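You operate a simulated robot arm through the tools that you are given. There is no shell and no other tool. Be economical: measure what you need, move in short steps, check, and stop when the job is done.

You run a simulated robot arm. Do the job below in one go: nothing can be reset, and whatever is moved stays where it is left.

TASK
Level the trestle beam with the spirit level and lock the jack again.
Fine: Leave the level on the beam, bubble between its lines.
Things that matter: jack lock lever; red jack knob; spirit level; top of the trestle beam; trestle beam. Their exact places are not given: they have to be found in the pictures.

It is judged by the outcome, as a careful person would: the job done as asked, and still so three seconds after it is handed in. It fails if anything else is knocked over, pushed out of place, dropped, spilled or broken.

THE ROBOT
A 7-joint arm with a two-finger parallel gripper on a trunk, on a base that drives. Base frame: it is fixed to the floor where the robot stands at the start and does not move with it; the origin is under the middle of the robot, x ahead of it, y to its left, z up. Readings come in mm, degrees, newtons and seconds.
Its first joint turns from -166.0 to 166.0 degrees. Places, roughly: jack lock lever [500, 600, 600]; red jack knob [500, 500, 600]; top of the trestle beam [400, 200, 800]; trestle beam [400, 200, 800]. Payload 3.43 kg.
Tool frame: the origin (TCP) lies between the finger pads and is the grasp point; the fingertips stand 30 mm ahead of it; z points along the fingers, y is the line along which they close. Largest opening 94 mm; finger width 28, thickness 10; the body of the gripper, 50 by 96 mm, starts 55 mm behind the TCP.
Orientation is that of the tool frame in the base frame, as a unit quaternion [x, y, z, w]. With the fingers straight down and closing along the base's y, the tool's x points along the base's -x, its y along +y and its z along -z.

THE INTERFACE
- The arm moves only by the tool jog_arm. Its argument "increments" is a list of rows, each an object (a shift or turn left out is 0, a gripper value left out holds the last) with "grip": the gripper command, from -1 (shut) to 1 (fully open), values between in proportion; "linear": the shift along the tool's x, y, z in m, a list of three; "rot": the turn, a rotation vector about the tool's x, y, z in degrees, a list of three. In form: [{"grip": grip, "linear": [tx, ty, tz], "rot": [rx, ry, rz]}, ...]. A call has 1 to 8 rows; each row shifts and turns the commanded pose from where the row before left it, along the tool's axes as they then stand. Each row takes 0.2 s and may step no farther than 50 mm and 8.6 degrees from the row before; otherwise, or with a gripper value out of range, the whole call is refused. A pose out of reach is approached as far as the arm can. The call stops where the force on the tool passes 90 N (or 10 N more than at its start, if that is more) or the arm is blocked; 0.2 s more then pass. The fingers move at their own pace (about 45 mm/s each) and stop on an object; they squeeze with about 29 N. The grip force told is the motor's: it shows also when the fingers shut on nothing. Time passes only in rows, and 0.2 s behind the last, so rows that do not move let the fingers close. It gives the time, the measured TCP pose, the force on the tool (base axes), the opening and the grip force at its end, in the units of the frame above (readings bear some noise), with the torque about the TCP (base axes, N m) and any sound that the robot's microphone picked up.
- Cameras (640 x 400 px; columns grow to the right, rows downward): "scene" is now at [498.6, 201.3, 1026.2]; the picture's right is [0.09, -1.00, 0.00], its down [-0.92, -0.08, -0.39] and it looks along [0.39, 0.04, -0.92] (base axes); focal length 214 px, centre (320, 200). "wrist" rides on the gripper at [76, 14, -102] in the tool frame; the picture's right is [-0.18, 0.98, 0.00], its down [-0.75, -0.14, -0.64] and it looks along [-0.63, -0.12, 0.77] (tool axes); focal length 243 px, centre (320, 200).
- snapshot(camera): a new picture of that camera. It takes no simulated time.
- slide_trunk(by): slides the trunk up (or, below 0, down) by that many mm; the arm and the scene camera ride with it, the base frame stays. It gives what a move gives, with no picture.
- steer(legs): drives the robot by 1 to 6 legs, each [ahead, left, turn to the left] in mm, mm and degrees, along the robot's own axes; the way and the turn of a leg run together, so that a leg with both is an arc; at most 1500 mm and 180 degrees a leg. The arm and the cameras ride along, it lands a little off, and it stops where it bumps. It gives what a move gives.
- aim_head(pan, tilt): turns the head with the scene camera to pan (to the left, within 103 degrees either way) and tilt (down, from -29 to 69), counted from straight ahead of the robot. It gives what a move gives.
- pixel_to_xyz(camera, pixels): for up to 12 pixels [column, row] of the newest picture of that camera ("zoom" is the newest enlarged one), the place [x, y, z] in the base frame of the surface seen there, good to about 2 mm. It takes no simulated time.
- zoom(camera, box): a new picture of the part [left, top, right, bottom] of that camera's present view, enlarged. It takes no simulated time.
- job_done(): hands the job in; it is judged then, once.

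Work in short steps. Measure before you move; look again where a grasp or a placing could have gone wrong, and mend it. You have 80 turns and 60 pictures in all, those below and enlarged ones among them. Open the gripper and draw the arm clear of the work before you hand the job in, unless the task says otherwise; then end with one line.

The tools are called after "Call:" by a JSON object that holds its "api" and its "payload". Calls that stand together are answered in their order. jog_arm: Moves the arm, as the interface text tells. Its arguments: {"type":"object","properties":{"increments":{"type":"array","items":{"type":"object","properties":{"grip":{"type":"number"},"linear":{"type":"array","items":{"type":"number"}},"rot":{"type":"array","items":{"type":"number"}}}}}},"required":["increments"]} The other tools are called the same way: slide_trunk (by) slides the trunk up or down; steer (legs) drives the base; aim_head (pan, tilt) turns the head that bears the scene camera; snapshot (camera) takes a picture; pixel_to_xyz (camera, pixels) gives the place of the surface under pixels of a picture; zoom (camera, box) takes an enlarged picture of a part of a camera's view; job_done () hands the job in.

At the start:

```text
time_s: 0.0
tcp_pos: [398.4, 263.7, 1017.5]
tool_rot: [-0.035, 0.999, 0.02, -0.007]
force: [-185.2, 280.0, -37.0]
wrist_torque: [-23.33, -13.63, -7.13]
gripper_width: 72.2
grip_force: 0.2
trunk travel left (down, up): [-125.0, 485.0]
robot x, y, heading: [1.0, -1.8, 0.1]
head pan, tilt: [81.3, 68.8]
```

scene: 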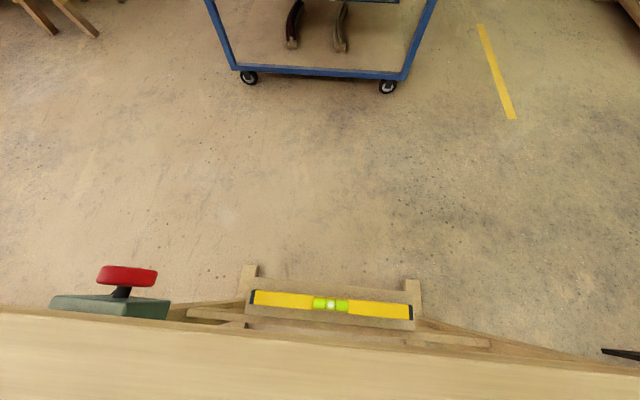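
wrist: 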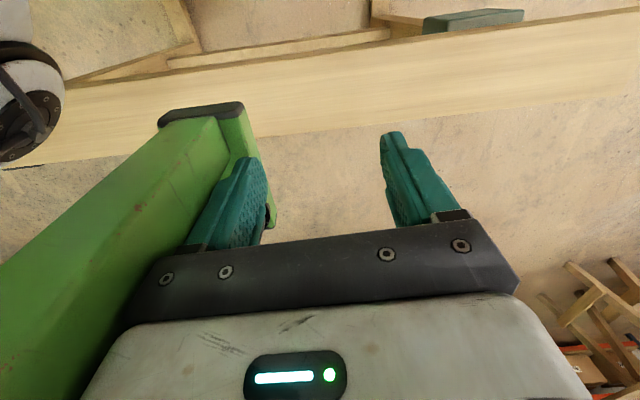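

The readings show a large force at the start, and the wrist picture has a green thing right beside the left finger (about (220,150)). I measure points in both pictures before moving.

Call:
{"api": "pixel_to_xyz", "payload": {"camera": "scene", "pixels": [[127, 275], [122, 292], [80, 303], [255, 297], [331, 305], [411, 312], [60, 340], [320, 350], [600, 380], [320, 150], [625, 354], [247, 275]]}}

Call:
{"api": "pixel_to_xyz", "payload": {"camera": "wrist", "pixels": [[200, 115], [150, 180], [60, 250], [250, 190], [240, 210], [400, 160], [300, 110], [470, 20], [20, 100], [600, 60], [320, 200], [265, 215]]}}

Call:
{"api": "snapshot", "payload": {"camera": "scene"}}

```text
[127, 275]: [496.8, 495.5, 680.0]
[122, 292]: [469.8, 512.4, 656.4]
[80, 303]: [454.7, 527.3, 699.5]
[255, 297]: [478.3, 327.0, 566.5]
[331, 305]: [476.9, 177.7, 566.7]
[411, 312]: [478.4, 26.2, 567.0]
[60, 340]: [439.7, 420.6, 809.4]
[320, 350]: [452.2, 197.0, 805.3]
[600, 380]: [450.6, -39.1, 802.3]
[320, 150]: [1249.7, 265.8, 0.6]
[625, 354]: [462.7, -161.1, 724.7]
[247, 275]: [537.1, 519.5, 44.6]
```

```text
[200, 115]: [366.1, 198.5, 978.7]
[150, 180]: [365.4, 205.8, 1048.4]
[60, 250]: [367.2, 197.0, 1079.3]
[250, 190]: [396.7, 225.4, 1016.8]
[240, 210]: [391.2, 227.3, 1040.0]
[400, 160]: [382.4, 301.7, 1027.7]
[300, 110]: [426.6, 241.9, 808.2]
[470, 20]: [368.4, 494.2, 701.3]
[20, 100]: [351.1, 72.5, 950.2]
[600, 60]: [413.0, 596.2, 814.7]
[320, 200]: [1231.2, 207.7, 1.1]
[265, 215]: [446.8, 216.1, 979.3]
```

```text
57 pictures are left
```

scene: 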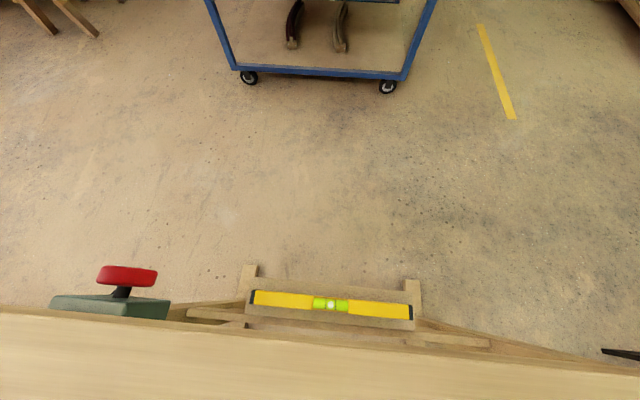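

The beam top runs along y at z≈802–814 (higher at the left), the level lies on a shelf at about (478,177,567), and the red knob is at about (497,495,680). The gripper is pressed against a green part at its right side (force +y), so I back off gently toward +y.

Call:
{"api": "jog_arm", "payload": {"increments": [{"linear": [0, 0.015, 0]}, {"linear": [0, 0.015, 0]}]}}

Call:
{"api": "snapshot", "payload": {"camera": "wrist"}}

```text
time_s: 0.6
tcp_pos: [391.4, 287.5, 1018.8]
tool_rot: [-0.022, 0.999, 0.013, -0.018]
force: [-133.5, -86.8, -0.8]
wrist_torque: [6.08, -9.32, -8.63]
gripper_width: 94.1
grip_force: 0.1
trunk travel left (down, up): [-125.0, 485.0]
robot x, y, heading: [1.2, 2.1, 0.2]
head pan, tilt: [81.3, 68.8]
```

```text
56 pictures are left
```

wrist: 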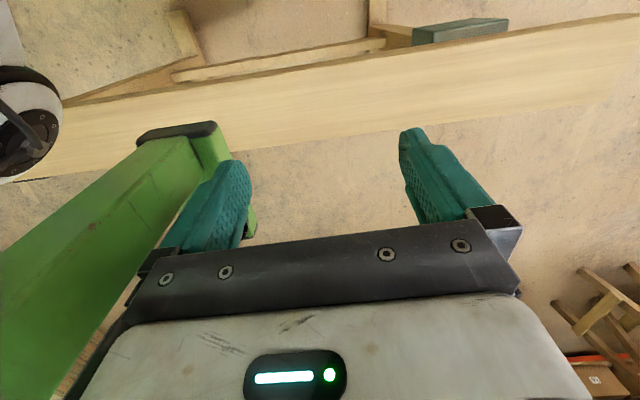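

The force now points to −x, so I back off in −x (tool +x) and a little further +y.

Call:
{"api": "jog_arm", "payload": {"increments": [{"linear": [0.015, 0.01, 0]}, {"linear": [0.015, 0.01, 0]}, {"linear": [0, 0, 0]}]}}

Call:
{"api": "snapshot", "payload": {"camera": "wrist"}}

```text
time_s: 1.4
tcp_pos: [367.7, 311.2, 1018.0]
tool_rot: [-0.035, 0.999, 0.02, -0.006]
force: [-0.6, -0.4, -0.6]
wrist_torque: [0.0, 0.0, -0.05]
gripper_width: 94.2
grip_force: 0.1
trunk travel left (down, up): [-125.0, 485.0]
robot x, y, heading: [0.6, 0.2, 0.2]
head pan, tilt: [81.3, 68.8]
```

```text
55 pictures are left
```

wrist: 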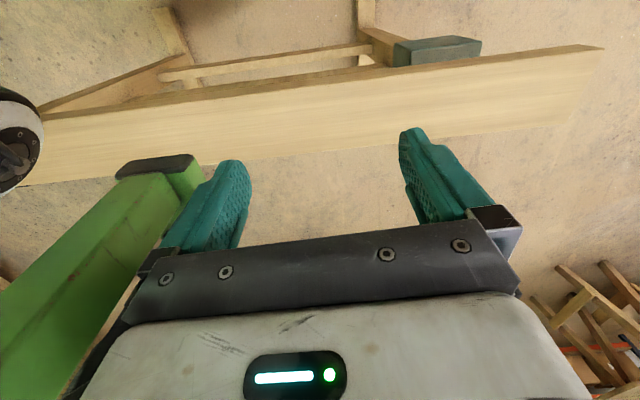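

Free of contact now. I locate the green boom and beam end before turning the head.

Call:
{"api": "pixel_to_xyz", "payload": {"camera": "wrist", "pixels": [[155, 165], [130, 180], [90, 210], [30, 300], [20, 150], [20, 100], [185, 175], [600, 47], [520, 65], [560, 120], [440, 45], [480, 45]]}}

Call:
{"api": "aim_head", "payload": {"pan": 81, "tilt": 50}}

Call:
{"api": "snapshot", "payload": {"camera": "scene"}}

```text
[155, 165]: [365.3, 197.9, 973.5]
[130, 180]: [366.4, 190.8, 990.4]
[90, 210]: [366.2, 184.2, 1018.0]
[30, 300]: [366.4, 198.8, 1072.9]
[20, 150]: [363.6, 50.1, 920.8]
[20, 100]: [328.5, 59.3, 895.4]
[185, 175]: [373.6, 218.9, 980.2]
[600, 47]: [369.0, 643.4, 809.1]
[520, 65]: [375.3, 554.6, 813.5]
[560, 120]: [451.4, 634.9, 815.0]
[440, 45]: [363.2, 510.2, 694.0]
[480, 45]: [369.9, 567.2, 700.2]
```

```text
time_s: 2.2
tcp_pos: [366.9, 310.8, 1017.6]
tool_rot: [-0.035, 0.999, 0.02, -0.007]
force: [0.1, -0.3, -0.2]
wrist_torque: [0.0, 0.0, 0.03]
gripper_width: 94.2
grip_force: 0.0
trunk travel left (down, up): [-125.0, 485.0]
robot x, y, heading: [0.6, -0.9, 0.0]
head pan, tilt: [81.0, 50.0]
```

```text
54 pictures are left
```

scene: 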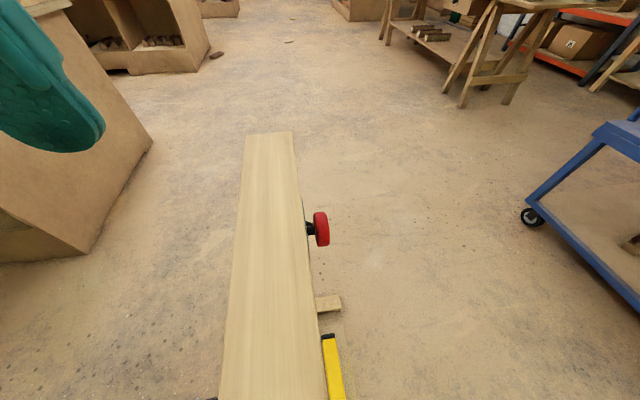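

The view now runs along +y, with the red knob at (320,229) on the far (+x) side of the beam. I pan back right and tilt to look at the jack and floor space, and check where the boom stands.

Call:
{"api": "zoom", "payload": {"camera": "scene", "box": [220, 120, 380, 220]}}

Call:
{"api": "snapshot", "payload": {"camera": "wrist"}}

Call:
{"api": "pixel_to_xyz", "payload": {"camera": "scene", "pixels": [[245, 133], [290, 133], [270, 180], [230, 390], [315, 390], [320, 229], [328, 229], [309, 229], [328, 303], [332, 345], [340, 395], [130, 130]]}}

```text
4.00 times, centred on (300, 170) of scene
```

zoom: 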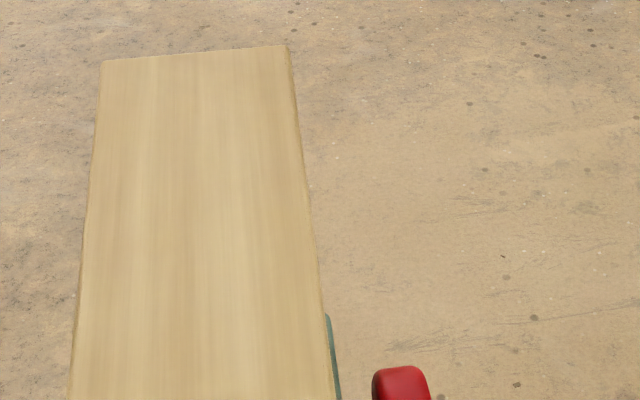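

```text
52 pictures are left
```

wrist: 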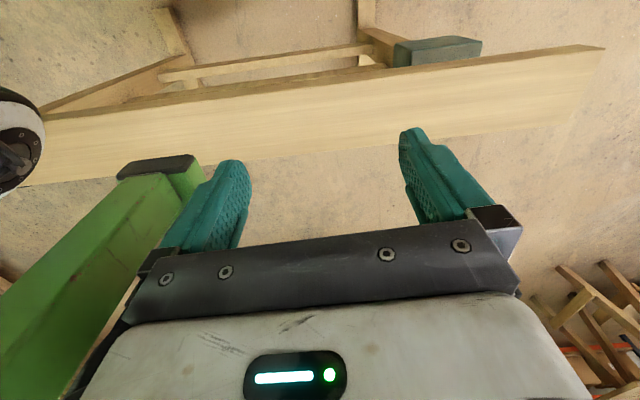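

```text
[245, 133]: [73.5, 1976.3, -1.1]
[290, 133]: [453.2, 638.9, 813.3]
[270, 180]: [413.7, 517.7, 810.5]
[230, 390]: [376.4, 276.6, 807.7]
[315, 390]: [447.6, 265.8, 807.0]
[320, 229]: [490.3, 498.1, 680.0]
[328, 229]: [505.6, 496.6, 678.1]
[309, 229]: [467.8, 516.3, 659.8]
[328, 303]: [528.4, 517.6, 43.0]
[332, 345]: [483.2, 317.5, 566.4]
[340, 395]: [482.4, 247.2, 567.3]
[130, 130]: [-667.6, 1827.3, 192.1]
```

Everything needed (level, knob, lever) is on the far +x side of the beam, so driving around it looks best. I look around for floor space.

Call:
{"api": "aim_head", "payload": {"pan": 0, "tilt": 35}}

Call:
{"api": "snapshot", "payload": {"camera": "scene"}}

Call:
{"api": "aim_head", "payload": {"pan": -80, "tilt": 45}}

Call:
{"api": "snapshot", "payload": {"camera": "scene"}}

```text
time_s: 3.8
tcp_pos: [368.0, 310.7, 1018.1]
tool_rot: [-0.035, 0.999, 0.02, -0.007]
force: [-0.5, -0.1, 0.7]
wrist_torque: [0.01, -0.01, 0.05]
gripper_width: 93.7
grip_force: 0.0
trunk travel left (down, up): [-125.0, 485.0]
robot x, y, heading: [-1.6, 1.1, -0.0]
head pan, tilt: [0.0, 35.0]
```

```text
51 pictures are left
```

scene: 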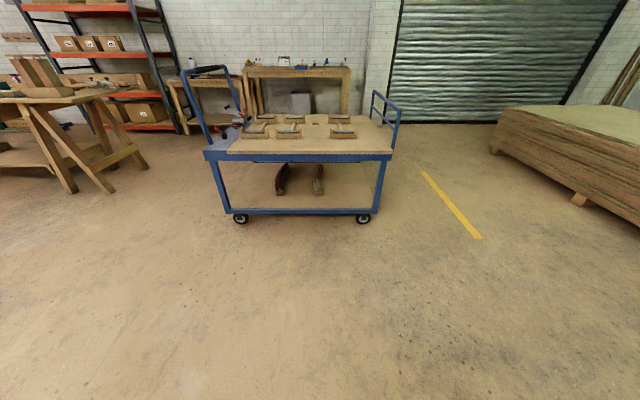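

```text
time_s: 5.3
tcp_pos: [366.8, 310.4, 1018.4]
tool_rot: [-0.034, 0.999, 0.02, -0.007]
force: [0.6, 0.1, -0.3]
wrist_torque: [-0.03, 0.02, 0.04]
gripper_width: 94.0
grip_force: 0.1
trunk travel left (down, up): [-125.0, 485.0]
robot x, y, heading: [0.8, -2.1, 0.0]
head pan, tilt: [-80.0, 45.0]
```

```text
50 pictures are left
```

scene: 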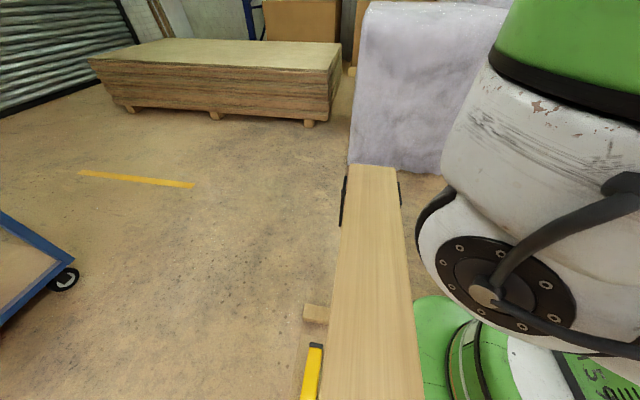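

I measure the free space: cart wheel near (63,280), wrapped stack, beam right end, and black parts near (343,200).

Call:
{"api": "pixel_to_xyz", "payload": {"camera": "scene", "pixels": [[63, 285], [10, 325], [350, 162], [440, 170], [355, 168], [393, 170], [343, 195], [399, 190], [316, 315], [314, 348], [435, 330], [450, 380]]}}

Call:
{"api": "aim_head", "payload": {"pan": 50, "tilt": 45}}

Call:
{"api": "snapshot", "payload": {"camera": "scene"}}

```text
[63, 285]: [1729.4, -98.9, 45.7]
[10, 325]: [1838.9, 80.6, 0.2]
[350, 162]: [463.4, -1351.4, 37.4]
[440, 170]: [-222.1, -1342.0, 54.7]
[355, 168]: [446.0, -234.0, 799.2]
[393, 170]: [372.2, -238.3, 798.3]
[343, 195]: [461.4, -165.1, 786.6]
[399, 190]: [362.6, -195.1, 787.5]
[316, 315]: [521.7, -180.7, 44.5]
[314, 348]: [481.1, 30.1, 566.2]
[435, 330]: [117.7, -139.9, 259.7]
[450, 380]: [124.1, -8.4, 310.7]
```

```text
time_s: 7.4
tcp_pos: [368.1, 310.2, 1018.5]
tool_rot: [-0.035, 0.999, 0.02, -0.006]
force: [0.1, 0.1, 0.3]
wrist_torque: [0.0, -0.04, 0.01]
gripper_width: 93.9
grip_force: 0.1
trunk travel left (down, up): [-125.0, 485.0]
robot x, y, heading: [-0.7, 0.3, -0.0]
head pan, tilt: [50.0, 45.0]
```

```text
49 pictures are left
```

scene: 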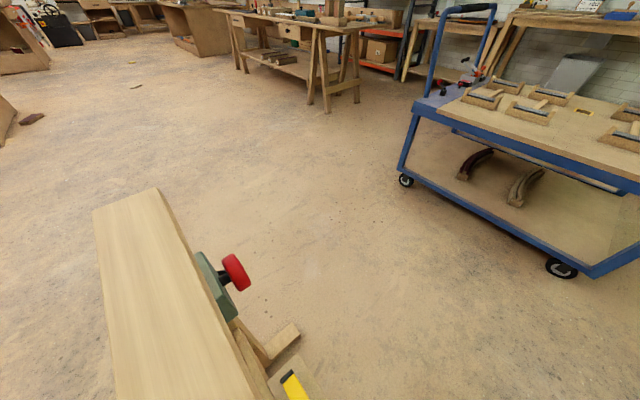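

I check clearance for a drive around the beam's left end: cart corner, table leg, and box positions.

Call:
{"api": "pixel_to_xyz", "payload": {"camera": "scene", "pixels": [[405, 182], [416, 112], [327, 112], [8, 130], [590, 280], [35, 118], [228, 262], [240, 285], [210, 290], [225, 318], [290, 333], [160, 190]]}}

Call:
{"api": "aim_head", "payload": {"pan": 100, "tilt": 40}}

Call:
{"api": "snapshot", "payload": {"camera": "scene"}}

```text
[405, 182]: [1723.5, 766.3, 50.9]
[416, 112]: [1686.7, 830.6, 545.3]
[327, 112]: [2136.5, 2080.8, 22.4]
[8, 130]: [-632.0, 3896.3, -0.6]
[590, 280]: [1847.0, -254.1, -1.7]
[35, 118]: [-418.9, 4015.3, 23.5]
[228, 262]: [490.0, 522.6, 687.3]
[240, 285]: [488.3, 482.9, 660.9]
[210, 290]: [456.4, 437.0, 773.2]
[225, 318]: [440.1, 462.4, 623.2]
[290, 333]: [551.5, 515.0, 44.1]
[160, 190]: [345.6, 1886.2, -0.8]
```

```text
time_s: 8.6
tcp_pos: [365.1, 310.5, 1019.5]
tool_rot: [-0.038, 0.999, 0.018, -0.01]
force: [-77.1, -9.2, 25.3]
wrist_torque: [0.24, -6.79, -1.61]
gripper_width: 93.8
grip_force: 0.0
trunk travel left (down, up): [-125.0, 485.0]
robot x, y, heading: [2.7, 1.0, 0.1]
head pan, tilt: [100.0, 40.0]
```

```text
48 pictures are left
```

scene: 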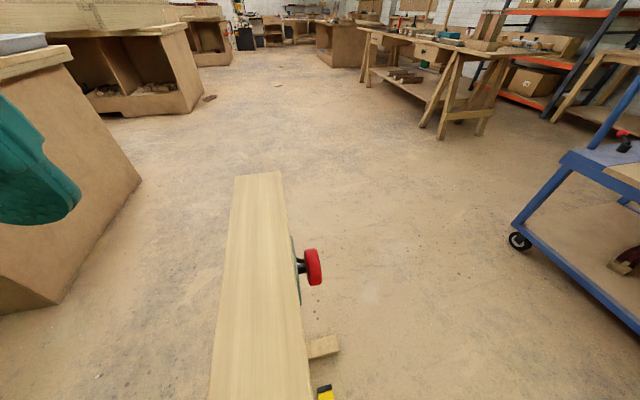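

The head leans on the gripper at this pan, so I turn it back after measuring the box on the left (edges at (60,303), (140,182)).

Call:
{"api": "pixel_to_xyz", "payload": {"camera": "scene", "pixels": [[50, 300], [135, 185], [10, 310], [70, 55], [195, 105]]}}

Call:
{"api": "aim_head", "payload": {"pan": 30, "tilt": 45}}

```text
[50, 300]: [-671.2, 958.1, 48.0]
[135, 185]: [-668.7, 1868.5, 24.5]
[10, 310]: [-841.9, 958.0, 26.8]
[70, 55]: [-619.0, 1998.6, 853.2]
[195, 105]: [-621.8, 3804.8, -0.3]
```

```text
time_s: 10.0
tcp_pos: [368.9, 310.0, 1017.2]
tool_rot: [-0.035, 0.999, 0.02, -0.007]
force: [0.5, 0.4, 0.3]
wrist_torque: [0.03, 0.0, 0.01]
gripper_width: 93.9
grip_force: 0.0
trunk travel left (down, up): [-125.0, 485.0]
robot x, y, heading: [-0.6, 0.1, -0.0]
head pan, tilt: [30.0, 45.0]
```

The box front is at x≈−650 and the cart at x≈1690, so there is a clear path around the beam's left end. I drive left, ahead, turn 180°, then slide back toward y≈350.

Call:
{"api": "steer", "payload": {"legs": [[0, 1250, 0], [1150, 0, 0], [0, 0, 180]]}}

```text
time_s: 28.9
tcp_pos: [766.5, 911.1, 1018.5]
tool_rot: [0.999, 0.046, 0.007, 0.019]
force: [0.4, 0.2, 0.8]
wrist_torque: [0.04, 0.01, 0.0]
gripper_width: 94.0
grip_force: 0.0
trunk travel left (down, up): [-125.0, 485.0]
robot x, y, heading: [1125.2, 1233.2, -178.9]
head pan, tilt: [30.0, 45.0]
```

The robot stands at (1125,1233) facing −x. I slide left (toward −y) by 880 mm; then look.

Call:
{"api": "steer", "payload": {"legs": [[0, 880, -1.1]]}}

Call:
{"api": "aim_head", "payload": {"pan": 0, "tilt": 55}}

Call:
{"api": "snapshot", "payload": {"camera": "scene"}}

Call:
{"api": "snapshot", "payload": {"camera": "wrist"}}

```text
time_s: 33.6
tcp_pos: [779.1, 40.3, 1018.5]
tool_rot: [0.999, 0.042, 0.007, 0.02]
force: [0.2, -0.2, -0.3]
wrist_torque: [-0.02, 0.01, -0.01]
gripper_width: 93.7
grip_force: 0.2
trunk travel left (down, up): [-125.0, 485.0]
robot x, y, heading: [1140.4, 354.9, -178.9]
head pan, tilt: [30.0, 45.0]
```

```text
time_s: 34.5
tcp_pos: [778.7, 39.7, 1017.9]
tool_rot: [0.999, 0.042, 0.006, 0.02]
force: [-0.3, 0.0, -0.1]
wrist_torque: [0.0, 0.0, 0.03]
gripper_width: 94.1
grip_force: 0.1
trunk travel left (down, up): [-125.0, 485.0]
robot x, y, heading: [1139.6, 357.6, -179.0]
head pan, tilt: [0.0, 55.0]
```

```text
47 pictures are left
```

scene: 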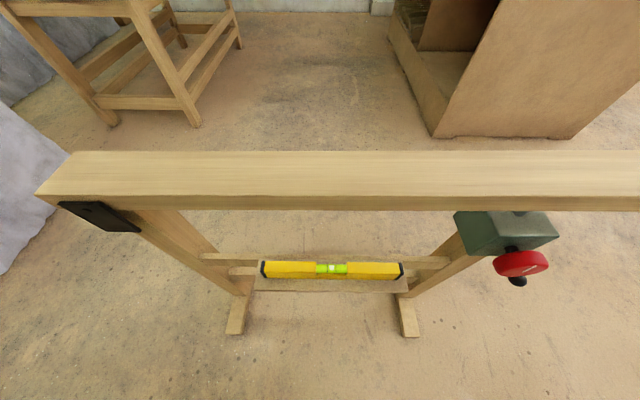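

```text
46 pictures are left
```

wrist: 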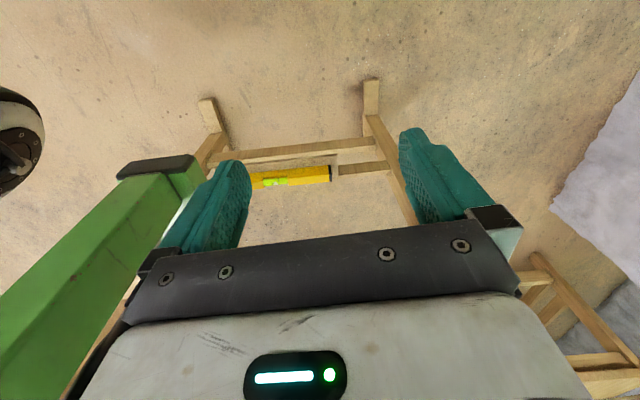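

Good view: level at (331,268), knob at (520,264), jack box at (505,232). I zoom on both.

Call:
{"api": "zoom", "payload": {"camera": "scene", "box": [440, 200, 600, 300]}}

Call:
{"api": "pixel_to_xyz", "payload": {"camera": "zoom", "pixels": [[310, 330], [300, 270], [335, 260], [260, 210], [400, 240], [230, 285], [420, 250], [100, 60], [470, 140], [250, 150], [300, 50], [310, 300]]}}

Call:
{"api": "zoom", "payload": {"camera": "scene", "box": [240, 220, 420, 333]}}

Call:
{"api": "pixel_to_xyz", "payload": {"camera": "zoom", "pixels": [[85, 165], [85, 195], [180, 155], [180, 190], [325, 170], [325, 195], [560, 160], [560, 200], [60, 220], [590, 235], [320, 225], [320, 245]]}}

```text
4.00 times, centred on (520, 250) of scene
```

zoom: 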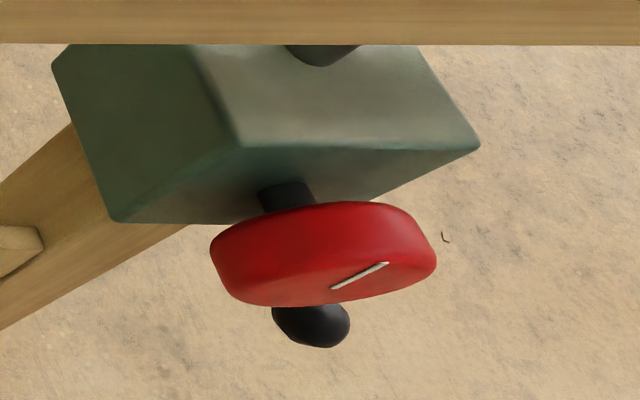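

```text
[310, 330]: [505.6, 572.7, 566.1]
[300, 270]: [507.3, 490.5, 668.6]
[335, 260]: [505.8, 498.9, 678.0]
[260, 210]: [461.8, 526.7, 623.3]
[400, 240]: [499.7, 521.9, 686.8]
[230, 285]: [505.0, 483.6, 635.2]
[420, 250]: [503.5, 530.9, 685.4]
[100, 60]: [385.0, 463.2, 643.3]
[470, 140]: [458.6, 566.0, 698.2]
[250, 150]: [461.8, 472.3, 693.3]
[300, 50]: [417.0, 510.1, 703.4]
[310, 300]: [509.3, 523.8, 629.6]
```

```text
3.54 times, centred on (330, 276) of scene
```

zoom: 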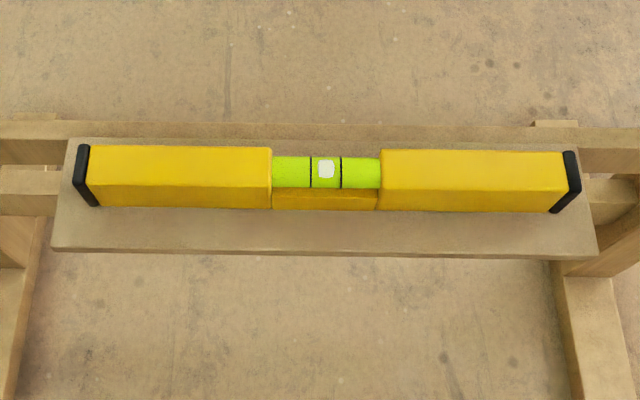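

```text
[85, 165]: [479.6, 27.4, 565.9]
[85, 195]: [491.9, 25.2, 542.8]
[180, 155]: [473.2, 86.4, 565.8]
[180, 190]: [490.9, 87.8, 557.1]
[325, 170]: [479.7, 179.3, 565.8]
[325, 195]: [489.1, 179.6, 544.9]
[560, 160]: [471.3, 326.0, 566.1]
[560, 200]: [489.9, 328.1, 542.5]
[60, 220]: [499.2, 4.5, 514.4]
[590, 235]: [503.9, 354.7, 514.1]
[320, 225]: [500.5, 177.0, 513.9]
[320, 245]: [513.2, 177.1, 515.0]
```

The level spans y≈25–330, x≈466–491, z≈514–566 (centre (478,178)). The head mast hangs on the robot's left (~200 mm), so I shift the robot toward −y by 230 mm to keep the mast out of the arm's working area, and lower it no further.

Call:
{"api": "steer", "payload": {"legs": [[0, 230, -1]]}}

Call:
{"api": "aim_head", "payload": {"pan": -25, "tilt": 50}}

Call:
{"api": "snapshot", "payload": {"camera": "scene"}}

```text
time_s: 36.2
tcp_pos: [775.1, -182.5, 1018.3]
tool_rot: [0.999, 0.033, 0.006, 0.02]
force: [0.3, 0.0, 0.4]
wrist_torque: [-0.01, -0.01, 0.02]
gripper_width: 93.8
grip_force: 0.0
trunk travel left (down, up): [-125.0, 485.0]
robot x, y, heading: [1144.0, 124.8, 179.8]
head pan, tilt: [0.0, 55.0]
```

```text
time_s: 37.1
tcp_pos: [774.3, -181.6, 1017.9]
tool_rot: [0.999, 0.034, 0.006, 0.02]
force: [0.1, 0.3, 0.0]
wrist_torque: [0.02, -0.05, 0.03]
gripper_width: 94.3
grip_force: 0.0
trunk travel left (down, up): [-125.0, 485.0]
robot x, y, heading: [1145.3, 127.6, 179.6]
head pan, tilt: [-25.0, 50.0]
```

```text
43 pictures are left
```

scene: 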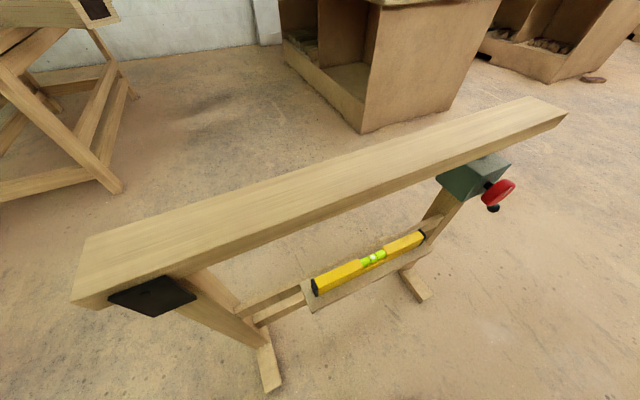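

The arm now stands on the other side of the head mast (TCP at y≈−182, work at y>25). I look at the arm itself to understand how it passes the mast.

Call:
{"api": "aim_head", "payload": {"pan": -103, "tilt": 10}}

Call:
{"api": "snapshot", "payload": {"camera": "scene"}}

Call:
{"api": "aim_head", "payload": {"pan": 70, "tilt": 0}}

Call:
{"api": "snapshot", "payload": {"camera": "scene"}}

```text
time_s: 38.6
tcp_pos: [775.6, -182.1, 1020.1]
tool_rot: [0.999, 0.033, 0.007, 0.02]
force: [0.4, -0.1, -0.1]
wrist_torque: [0.0, -0.04, 0.0]
gripper_width: 94.1
grip_force: 0.1
trunk travel left (down, up): [-125.0, 485.0]
robot x, y, heading: [1143.9, 126.9, 179.7]
head pan, tilt: [-103.0, 10.0]
```

```text
42 pictures are left
```

scene: 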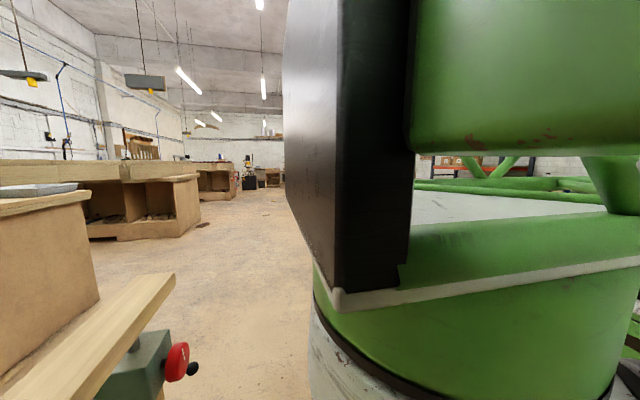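

```text
time_s: 41.2
tcp_pos: [775.1, -182.8, 1019.2]
tool_rot: [0.999, 0.033, 0.007, 0.02]
force: [-0.4, 0.3, 0.4]
wrist_torque: [0.0, 0.0, -0.02]
gripper_width: 94.1
grip_force: 0.1
trunk travel left (down, up): [-125.0, 485.0]
robot x, y, heading: [1146.5, 129.0, 179.7]
head pan, tilt: [70.0, 0.0]
```

```text
41 pictures are left
```

scene: 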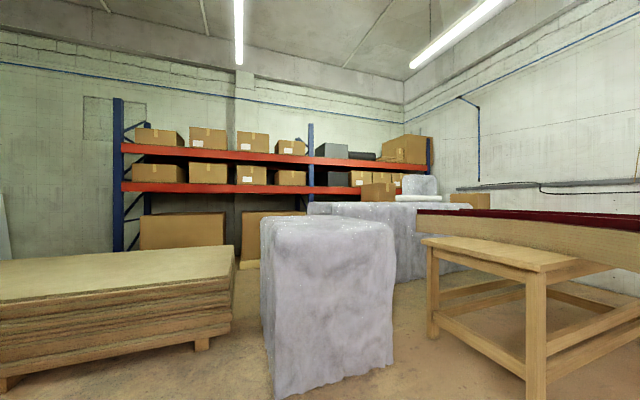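

I need the mast's exact shape, so I take a wrist picture and measure it densely.

Call:
{"api": "snapshot", "payload": {"camera": "wrist"}}

Call:
{"api": "pixel_to_xyz", "payload": {"camera": "wrist", "pixels": [[120, 180], [155, 180], [165, 165], [175, 195], [150, 230], [100, 230], [50, 230], [10, 290], [10, 380], [60, 380], [100, 330], [60, 300]]}}

Call:
{"api": "pixel_to_xyz", "payload": {"camera": "wrist", "pixels": [[5, 110], [30, 120], [15, 160], [35, 145], [5, 185], [20, 95]]}}

```text
40 pictures are left
```

wrist: 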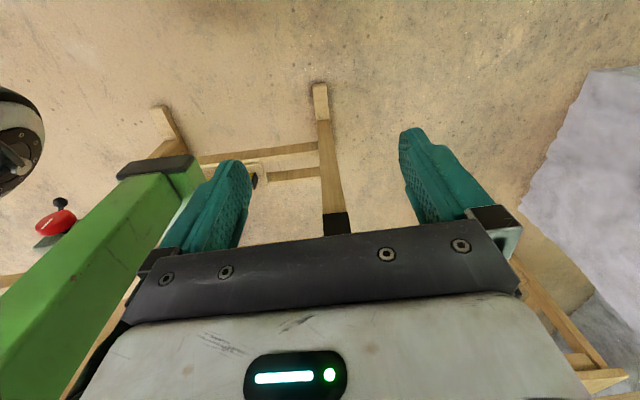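

```text
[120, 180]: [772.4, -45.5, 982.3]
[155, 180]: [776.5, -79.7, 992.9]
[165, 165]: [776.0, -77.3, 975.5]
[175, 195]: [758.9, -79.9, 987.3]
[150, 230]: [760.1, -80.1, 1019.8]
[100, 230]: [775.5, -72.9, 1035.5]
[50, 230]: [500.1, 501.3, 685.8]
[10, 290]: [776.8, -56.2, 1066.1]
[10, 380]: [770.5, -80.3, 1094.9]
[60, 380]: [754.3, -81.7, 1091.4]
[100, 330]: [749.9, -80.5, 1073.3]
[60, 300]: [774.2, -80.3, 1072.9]
```

```text
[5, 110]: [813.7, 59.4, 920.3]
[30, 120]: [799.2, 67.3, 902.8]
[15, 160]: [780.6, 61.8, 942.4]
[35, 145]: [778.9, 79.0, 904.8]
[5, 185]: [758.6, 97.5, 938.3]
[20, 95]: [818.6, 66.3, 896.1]
```

The mast is a vertical post at robot-left 170–207, ahead ~370+, bottom z≈975. The simplest course is to keep the hand left of it: I shift the robot right so the TCP lines up with the level at y≈178.

Call:
{"api": "steer", "payload": {"legs": [[0, -365, 0.3]]}}

Call:
{"api": "aim_head", "payload": {"pan": 20, "tilt": 60}}

Call:
{"api": "jog_arm", "payload": {"increments": [{"linear": [0, 0, -0.005], "rot": [0, 0, 8.5]}, {"rot": [0, 0, 8.5]}, {"rot": [0, 0, 8.5]}, {"rot": [0, 0, 8.5]}, {"rot": [0, 0, 8.5]}, {"rot": [0, 0, 8.5]}]}}

Call:
{"api": "snapshot", "payload": {"camera": "wrist"}}

```text
time_s: 43.6
tcp_pos: [776.0, 180.8, 1018.9]
tool_rot: [0.999, 0.035, 0.006, 0.02]
force: [-0.5, 0.3, -0.7]
wrist_torque: [-0.02, 0.0, 0.02]
gripper_width: 94.0
grip_force: 0.1
trunk travel left (down, up): [-125.0, 485.0]
robot x, y, heading: [1144.9, 490.1, 180.0]
head pan, tilt: [70.0, 0.0]
```

```text
time_s: 44.9
tcp_pos: [777.4, 180.8, 1018.8]
tool_rot: [0.999, 0.035, 0.007, 0.02]
force: [-1.1, -0.2, 0.2]
wrist_torque: [-0.01, 0.04, -0.02]
gripper_width: 94.0
grip_force: 0.1
trunk travel left (down, up): [-125.0, 485.0]
robot x, y, heading: [1143.6, 494.5, 180.1]
head pan, tilt: [20.0, 60.0]
```

```text
time_s: 46.3
tcp_pos: [775.2, 181.8, 1024.0]
tool_rot: [0.917, -0.399, 0.016, 0.015]
force: [-0.5, -0.7, -0.2]
wrist_torque: [-0.01, 0.02, 0.01]
gripper_width: 93.9
grip_force: 0.0
trunk travel left (down, up): [-125.0, 485.0]
robot x, y, heading: [1148.5, 495.5, 179.9]
head pan, tilt: [20.0, 60.0]
```

```text
39 pictures are left
```

wrist: 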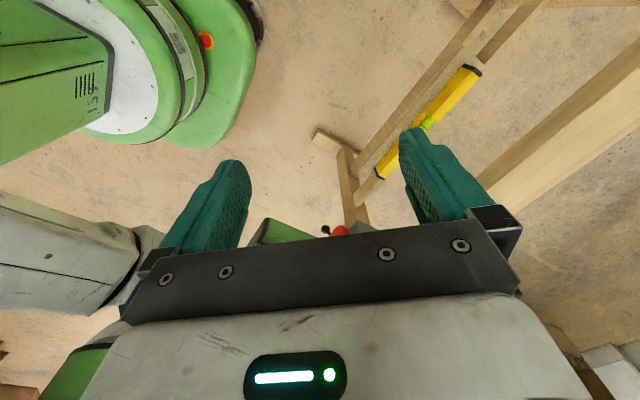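

The gripper must close across x; straight down it would hit the beam (edge x≈455), so I'll approach tilted ~15° with the hand leaning toward +x. First I finish the 90° yaw.

Call:
{"api": "jog_arm", "payload": {"increments": [{"rot": [0, 0, 8.5]}, {"rot": [0, 0, 8.5]}, {"rot": [0, 0, 8.5]}, {"rot": [0, 0, 8.5]}, {"rot": [0, 0, 8.5]}, {"rot": [0, 0, 0.5]}, {"rot": [0, 0, 0]}]}}

```text
time_s: 47.9
tcp_pos: [776.4, 181.3, 1023.4]
tool_rot: [0.707, -0.707, 0.018, 0.008]
force: [-0.1, 0.2, 0.8]
wrist_torque: [-0.02, -0.03, -0.03]
gripper_width: 94.3
grip_force: 0.1
trunk travel left (down, up): [-125.0, 485.0]
robot x, y, heading: [1146.2, 490.7, 179.8]
head pan, tilt: [20.0, 60.0]
```

Tilt 15° and take out the small residual lean, then descend beside the beam to about (700,178,800).

Call:
{"api": "jog_arm", "payload": {"increments": [{"rot": [-7.9, -1.05, 0]}, {"rot": [-7.9, -1.05, 0]}, {"linear": [0.0006, 0.003, 0.047]}, {"linear": [0.0006, 0.003, 0.047]}, {"linear": [0.0006, 0.003, 0.047]}, {"linear": [0.0006, 0.003, 0.047]}, {"linear": [0.0006, 0.003, 0.047]}, {"linear": [0, 0, 0]}]}}

Call:
{"api": "snapshot", "payload": {"camera": "scene"}}

```text
time_s: 49.7
tcp_pos: [700.6, 178.6, 799.8]
tool_rot: [-0.699, 0.703, 0.091, -0.093]
force: [0.2, 0.1, 0.2]
wrist_torque: [-0.01, 0.04, 0.0]
gripper_width: 94.1
grip_force: 0.1
trunk travel left (down, up): [-125.0, 485.0]
robot x, y, heading: [1145.0, 492.3, 179.8]
head pan, tilt: [20.0, 60.0]
```

```text
38 pictures are left
```

scene: 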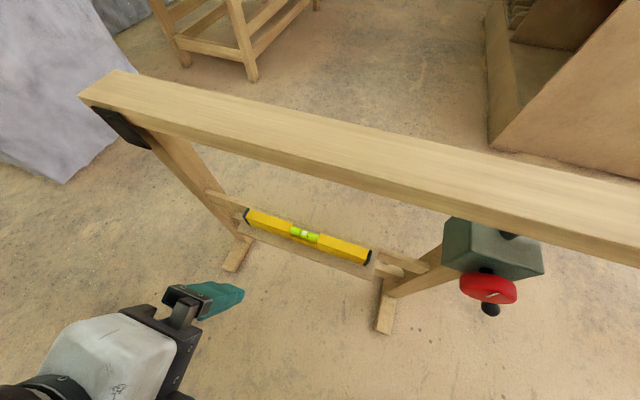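

Clear view: the hand at (170,330) is clean of everything. I re-measure the level and the beam's lower front edge.

Call:
{"api": "pixel_to_xyz", "payload": {"camera": "scene", "pixels": [[268, 218], [268, 228], [340, 243], [340, 255], [304, 233], [303, 243], [250, 160], [255, 166], [300, 176], [400, 200], [280, 238], [362, 262]]}}

Call:
{"api": "zoom", "payload": {"camera": "scene", "box": [230, 190, 390, 290]}}

```text
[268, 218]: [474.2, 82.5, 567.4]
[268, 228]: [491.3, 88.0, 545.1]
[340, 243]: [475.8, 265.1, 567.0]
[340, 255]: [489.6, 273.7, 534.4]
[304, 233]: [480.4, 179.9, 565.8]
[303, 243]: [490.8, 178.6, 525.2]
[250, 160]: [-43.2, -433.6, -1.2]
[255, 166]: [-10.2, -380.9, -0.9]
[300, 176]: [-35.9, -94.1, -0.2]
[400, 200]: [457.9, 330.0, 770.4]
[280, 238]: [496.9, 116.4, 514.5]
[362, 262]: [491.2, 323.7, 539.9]
```

```text
4.00 times, centred on (310, 240) of scene
```

zoom: 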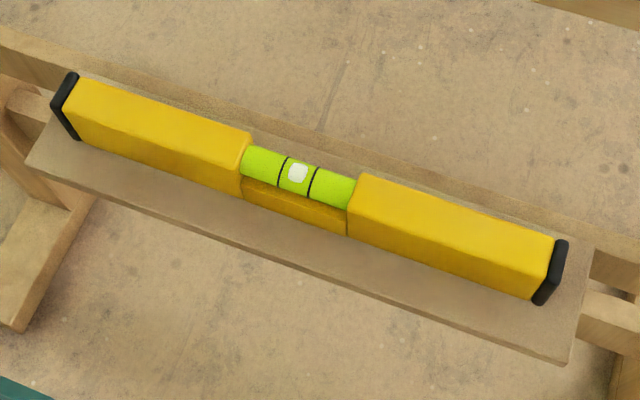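

Level: x 465.5–490.5, top z 567; beam lower front edge (458, z≈768). I'll grip the yellow block right of the vial at y≈230 so the vial isn't touched; move to a pre-grasp 130 mm back along the tool axis with 60 mm opening.

Call:
{"api": "jog_arm", "payload": {"increments": [{"grip": 0.28, "linear": [-0.0104, 0.0295, 0.032]}, {"linear": [-0.0104, 0.0295, 0.032]}, {"linear": [-0.0104, 0.0295, 0.032]}, {"linear": [-0.0104, 0.0295, 0.032]}, {"linear": [-0.0104, 0.0295, 0.032]}, {"linear": [0, 0, 0]}]}}

Call:
{"api": "snapshot", "payload": {"camera": "wrist"}}

Call:
{"api": "snapshot", "payload": {"camera": "scene"}}

```text
time_s: 51.1
tcp_pos: [514.8, 228.7, 681.5]
tool_rot: [-0.7, 0.703, 0.091, -0.092]
force: [0.0, 0.1, 0.5]
wrist_torque: [0.02, -0.01, 0.0]
gripper_width: 60.4
grip_force: 0.2
trunk travel left (down, up): [-125.0, 485.0]
robot x, y, heading: [1146.0, 486.5, 179.8]
head pan, tilt: [20.0, 60.0]
```

```text
36 pictures are left
```

wrist: 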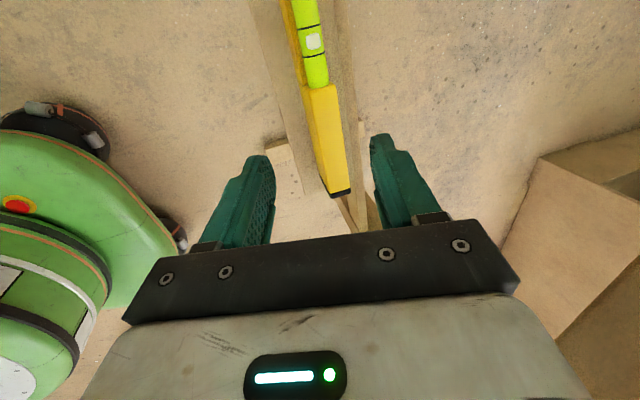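

```text
35 pictures are left
```

scene: 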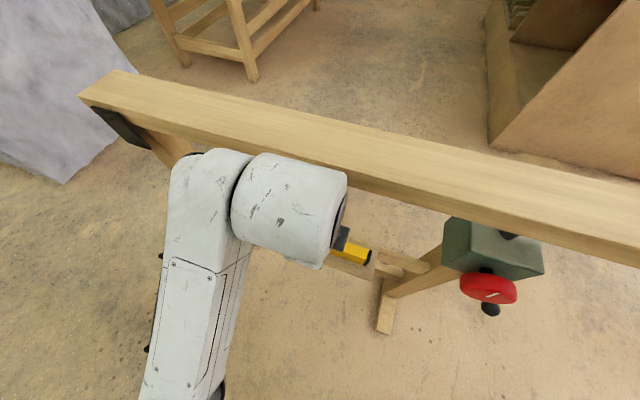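

The wrist joint is near the beam's front edge; I measure its clearance (pixels (215,155), (265,160), (340,185)).

Call:
{"api": "pixel_to_xyz", "payload": {"camera": "scene", "pixels": [[215, 155], [190, 165], [255, 160], [300, 165], [340, 185], [290, 200], [330, 250], [235, 155]]}}

```text
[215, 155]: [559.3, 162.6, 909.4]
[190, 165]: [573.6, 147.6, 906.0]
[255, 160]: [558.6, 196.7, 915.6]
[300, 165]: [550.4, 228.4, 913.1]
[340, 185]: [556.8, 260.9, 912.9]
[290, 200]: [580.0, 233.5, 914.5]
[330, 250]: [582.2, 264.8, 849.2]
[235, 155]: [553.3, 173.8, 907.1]
```

Wrist clears the beam by ~45 mm at the grasp depth. I go in along the tool axis, in two parts with force watch.

Call:
{"api": "jog_arm", "payload": {"increments": [{"linear": [0, 0.002, 0.032]}, {"linear": [0, 0.002, 0.032]}, {"linear": [0, 0, 0.032]}, {"linear": [0, 0, 0.03]}, {"linear": [0, 0, 0]}]}}

Call:
{"api": "snapshot", "payload": {"camera": "wrist"}}

```text
time_s: 52.3
tcp_pos: [481.1, 231.1, 562.1]
tool_rot: [-0.699, 0.703, 0.092, -0.093]
force: [0.6, 0.7, -0.1]
wrist_torque: [0.0, 0.01, -0.01]
gripper_width: 60.4
grip_force: 0.0
trunk travel left (down, up): [-125.0, 485.0]
robot x, y, heading: [1146.4, 490.1, 179.7]
head pan, tilt: [20.0, 60.0]
```

```text
34 pictures are left
```

wrist: 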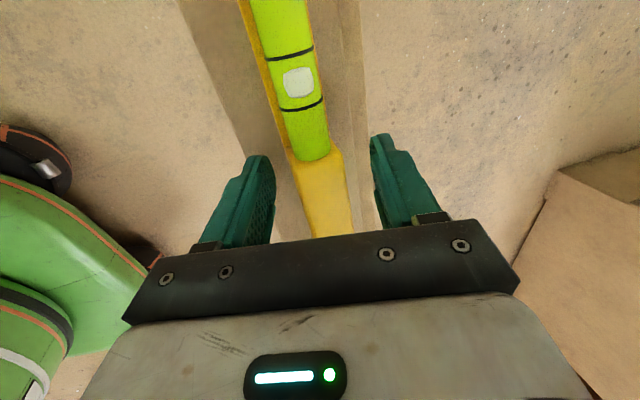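

The level sits between the fingers just beyond the vial. I close the gripper.

Call:
{"api": "jog_arm", "payload": {"increments": [{"grip": 0.28, "linear": [0, 0.003, 0.003]}, {"grip": -1}, {"grip": -1}, {"grip": -1}, {"grip": -1}]}}

Call:
{"api": "snapshot", "payload": {"camera": "wrist"}}

```text
time_s: 53.5
tcp_pos: [477.2, 228.9, 561.1]
tool_rot: [-0.699, 0.703, 0.091, -0.094]
force: [-0.6, -0.5, 2.0]
wrist_torque: [0.12, -0.03, 0.24]
gripper_width: 31.4
grip_force: 29.2
trunk travel left (down, up): [-125.0, 485.0]
robot x, y, heading: [1141.7, 490.4, -180.1]
head pan, tilt: [20.0, 60.0]
```

```text
33 pictures are left
```

wrist: 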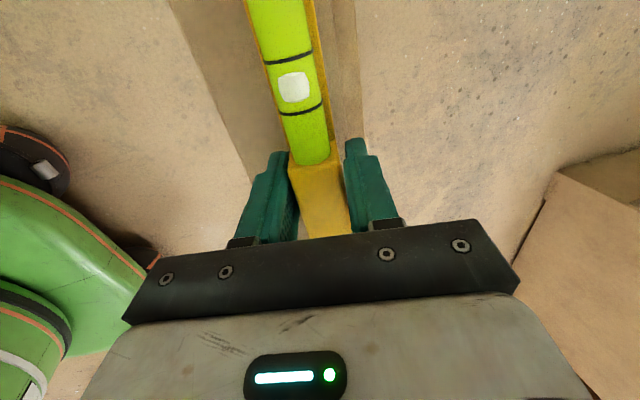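

Gripped at 31 mm (jaws on the corners, 29 N). I lift a little along the tool axis and check.

Call:
{"api": "jog_arm", "payload": {"increments": [{"linear": [0, 0, -0.008]}, {"linear": [0, 0, -0.012]}, {"linear": [0, 0, -0.01]}, {"linear": [0, 0, 0]}]}}

Call:
{"api": "snapshot", "payload": {"camera": "wrist"}}

```text
time_s: 54.5
tcp_pos: [485.8, 229.1, 589.7]
tool_rot: [-0.7, 0.702, 0.091, -0.093]
force: [0.9, -0.4, -2.9]
wrist_torque: [0.11, 0.0, 0.01]
gripper_width: 31.4
grip_force: 29.1
trunk travel left (down, up): [-125.0, 485.0]
robot x, y, heading: [1145.1, 488.4, 179.8]
head pan, tilt: [20.0, 60.0]
```

```text
32 pictures are left
```

wrist: 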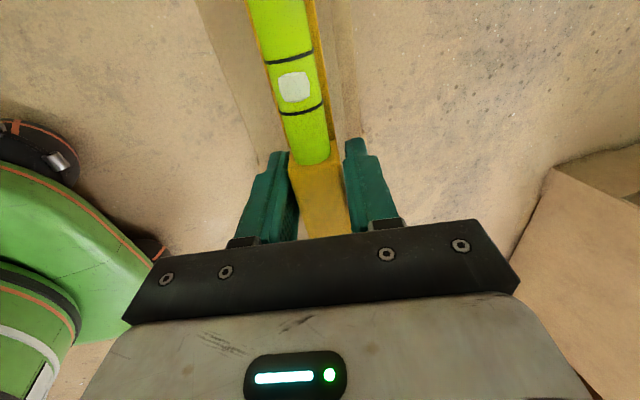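

Lifted cleanly (≈3 N weight). I retreat along the tool axis away from the beam, drifting slightly toward −y to stay clear of the head, then rise above the beam.

Call:
{"api": "jog_arm", "payload": {"increments": [{"linear": [0.006, 0, -0.0414]}, {"linear": [0.006, 0, -0.0414]}, {"linear": [0.006, 0, -0.0414]}, {"linear": [0.006, 0, -0.0414]}, {"linear": [0.006, 0, -0.0414]}, {"linear": [0.0025, 0.0099, -0.0465]}, {"linear": [0.0025, 0.0099, -0.0465]}, {"linear": [0, 0, 0]}]}}

Call:
{"api": "snapshot", "payload": {"camera": "scene"}}

```text
time_s: 56.3
tcp_pos: [544.3, 195.5, 886.0]
tool_rot: [-0.699, 0.703, 0.092, -0.093]
force: [0.2, -0.8, -3.7]
wrist_torque: [0.16, 0.01, -0.01]
gripper_width: 31.6
grip_force: 29.3
trunk travel left (down, up): [-125.0, 485.0]
robot x, y, heading: [1142.5, 492.5, 179.9]
head pan, tilt: [20.0, 60.0]
```

```text
31 pictures are left
```

scene: 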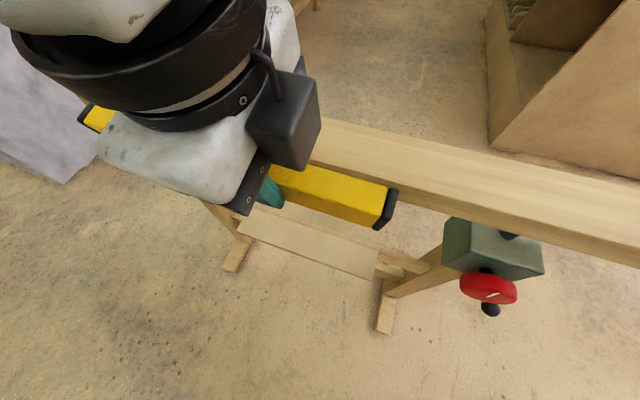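

The level hangs in hand above beam height. I zoom to check its roll about the long axis.

Call:
{"api": "zoom", "payload": {"camera": "scene", "box": [250, 150, 410, 250]}}

Call:
{"api": "pixel_to_xyz", "payload": {"camera": "zoom", "pixels": [[250, 70], [480, 140], [230, 150], [470, 200], [400, 250], [250, 190], [500, 280], [540, 160], [330, 90], [310, 170], [400, 175], [420, 120]]}}

```text
4.00 times, centred on (330, 200) of scene
```

zoom: 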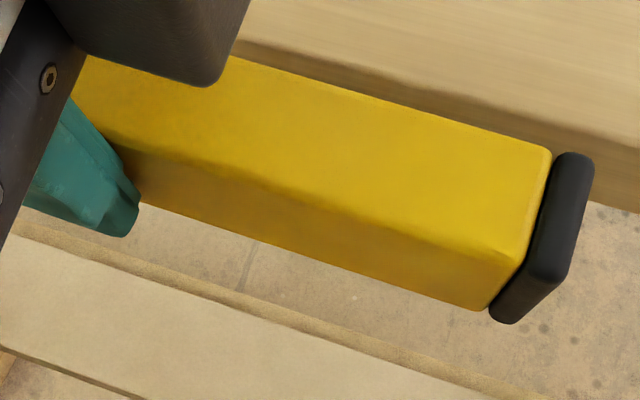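

```text
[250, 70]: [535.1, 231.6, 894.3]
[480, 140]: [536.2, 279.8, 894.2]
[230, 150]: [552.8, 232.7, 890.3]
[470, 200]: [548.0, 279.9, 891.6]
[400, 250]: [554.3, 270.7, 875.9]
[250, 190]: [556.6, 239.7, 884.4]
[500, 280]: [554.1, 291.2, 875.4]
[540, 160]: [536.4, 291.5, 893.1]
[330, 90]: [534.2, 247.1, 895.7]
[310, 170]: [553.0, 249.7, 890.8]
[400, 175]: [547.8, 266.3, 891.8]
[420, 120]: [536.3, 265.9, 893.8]
```

The level's top slopes ~13° like the tool, so it's aligned with the jaws; setting the tool upright makes it flat. I untilt and move over the beam centre (x≈410).

Call:
{"api": "jog_arm", "payload": {"increments": [{"rot": [7.5, 0, 0]}, {"rot": [7.5, 0, 0]}, {"linear": [0, 0.045, 0]}, {"linear": [0, 0.045, 0]}, {"linear": [0, 0.045, 0]}, {"linear": [0, 0, 0]}]}}

Call:
{"api": "snapshot", "payload": {"camera": "scene"}}

```text
time_s: 57.4
tcp_pos: [514.9, 126.9, 881.9]
tool_rot: [0.776, -0.63, -0.001, -0.003]
force: [0.3, -0.4, -3.2]
wrist_torque: [0.1, 0.02, 0.01]
gripper_width: 31.1
grip_force: 28.9
trunk travel left (down, up): [-125.0, 485.0]
robot x, y, heading: [1144.3, 489.7, -180.0]
head pan, tilt: [20.0, 60.0]
stopped in row 5: the arm was blocked; the commanded pose is now the measured one
```

```text
29 pictures are left
```

scene: 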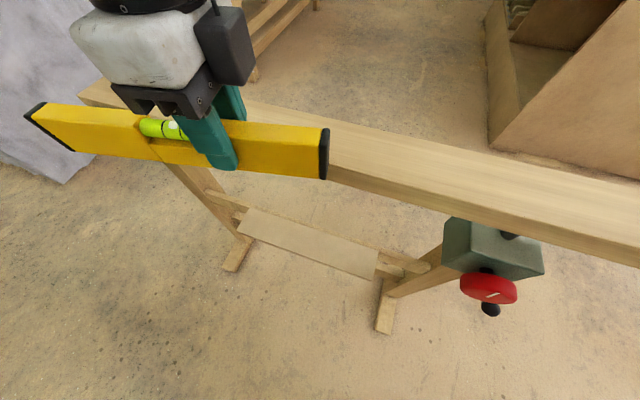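

The arm got blocked while extending (yawed off to y≈127). I'll bring the hand back to its free pose with yaw restored, and then drive the base ahead instead of extending.

Call:
{"api": "jog_arm", "payload": {"increments": [{"linear": [-0.02, -0.015, 0], "rot": [0, 0, 6]}, {"linear": [-0.02, -0.015, 0], "rot": [0, 0, 5.9]}, {"linear": [-0.02, -0.005, 0]}, {"linear": [0, 0, 0]}]}}

Call:
{"api": "snapshot", "payload": {"camera": "wrist"}}

```text
time_s: 58.4
tcp_pos: [542.0, 192.2, 882.0]
tool_rot: [-0.705, 0.709, 0.001, 0.003]
force: [-0.1, 0.5, -2.9]
wrist_torque: [0.11, 0.0, -0.02]
gripper_width: 31.3
grip_force: 28.9
trunk travel left (down, up): [-125.0, 485.0]
robot x, y, heading: [1144.0, 490.4, -179.8]
head pan, tilt: [20.0, 60.0]
```

```text
28 pictures are left
```

wrist: 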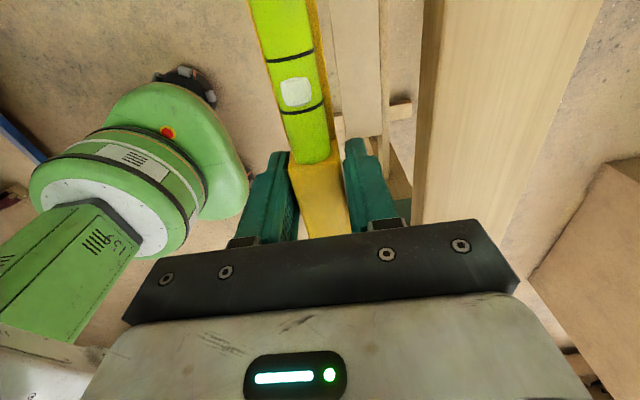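

Pose restored. I check the base's front extent at (245,190) before driving ahead.

Call:
{"api": "pixel_to_xyz", "payload": {"camera": "wrist", "pixels": [[243, 190], [205, 95], [225, 130], [200, 205]]}}

Call:
{"api": "steer", "payload": {"legs": [[132, 0, 0]]}}

Call:
{"api": "snapshot", "payload": {"camera": "scene"}}

```text
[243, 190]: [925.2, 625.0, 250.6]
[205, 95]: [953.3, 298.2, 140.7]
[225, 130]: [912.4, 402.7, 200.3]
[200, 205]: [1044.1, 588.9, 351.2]
```

```text
time_s: 59.7
tcp_pos: [411.3, 193.8, 882.2]
tool_rot: [-0.705, 0.709, 0.001, 0.003]
force: [0.5, 0.2, -2.4]
wrist_torque: [0.13, 0.0, 0.03]
gripper_width: 31.3
grip_force: 29.2
trunk travel left (down, up): [-125.0, 485.0]
robot x, y, heading: [1012.5, 490.0, 180.0]
head pan, tilt: [20.0, 60.0]
```

```text
27 pictures are left
```

scene: 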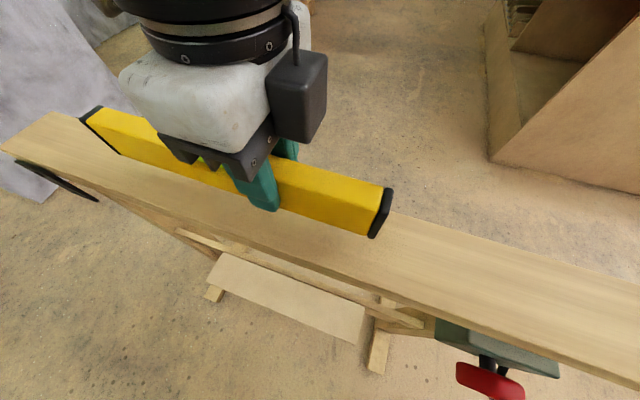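

The level is over the beam centre. I lower it ~26 mm then creep until contact.

Call:
{"api": "jog_arm", "payload": {"increments": [{"linear": [0, 0, 0.012]}, {"linear": [0, 0, 0.012]}, {"linear": [0, 0, 0]}]}}

Call:
{"api": "snapshot", "payload": {"camera": "scene"}}

Call:
{"api": "pixel_to_xyz", "payload": {"camera": "scene", "pixels": [[340, 190], [365, 232], [300, 215], [345, 232], [380, 260], [180, 185], [160, 165], [355, 260]]}}

```text
time_s: 60.5
tcp_pos: [410.3, 193.0, 858.2]
tool_rot: [-0.705, 0.709, 0.001, 0.002]
force: [0.7, -1.1, -2.5]
wrist_torque: [0.13, 0.03, 0.01]
gripper_width: 31.0
grip_force: 29.4
trunk travel left (down, up): [-125.0, 485.0]
robot x, y, heading: [1013.3, 491.9, 180.0]
head pan, tilt: [20.0, 60.0]
```

```text
26 pictures are left
```

scene: 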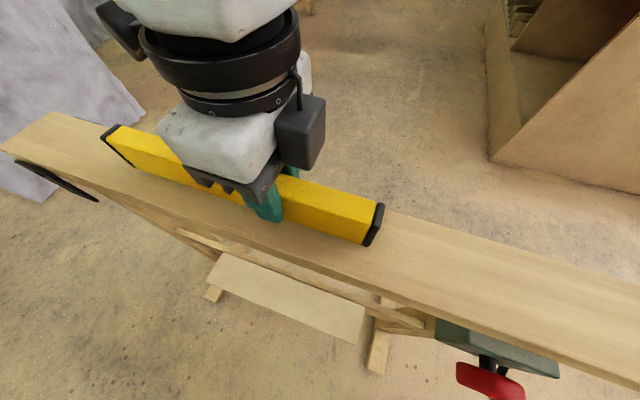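

```text
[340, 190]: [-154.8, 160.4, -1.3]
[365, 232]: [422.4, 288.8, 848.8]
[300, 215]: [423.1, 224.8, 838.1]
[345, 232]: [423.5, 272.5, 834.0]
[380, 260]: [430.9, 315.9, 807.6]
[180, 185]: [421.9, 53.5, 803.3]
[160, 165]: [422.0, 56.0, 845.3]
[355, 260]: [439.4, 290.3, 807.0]
```

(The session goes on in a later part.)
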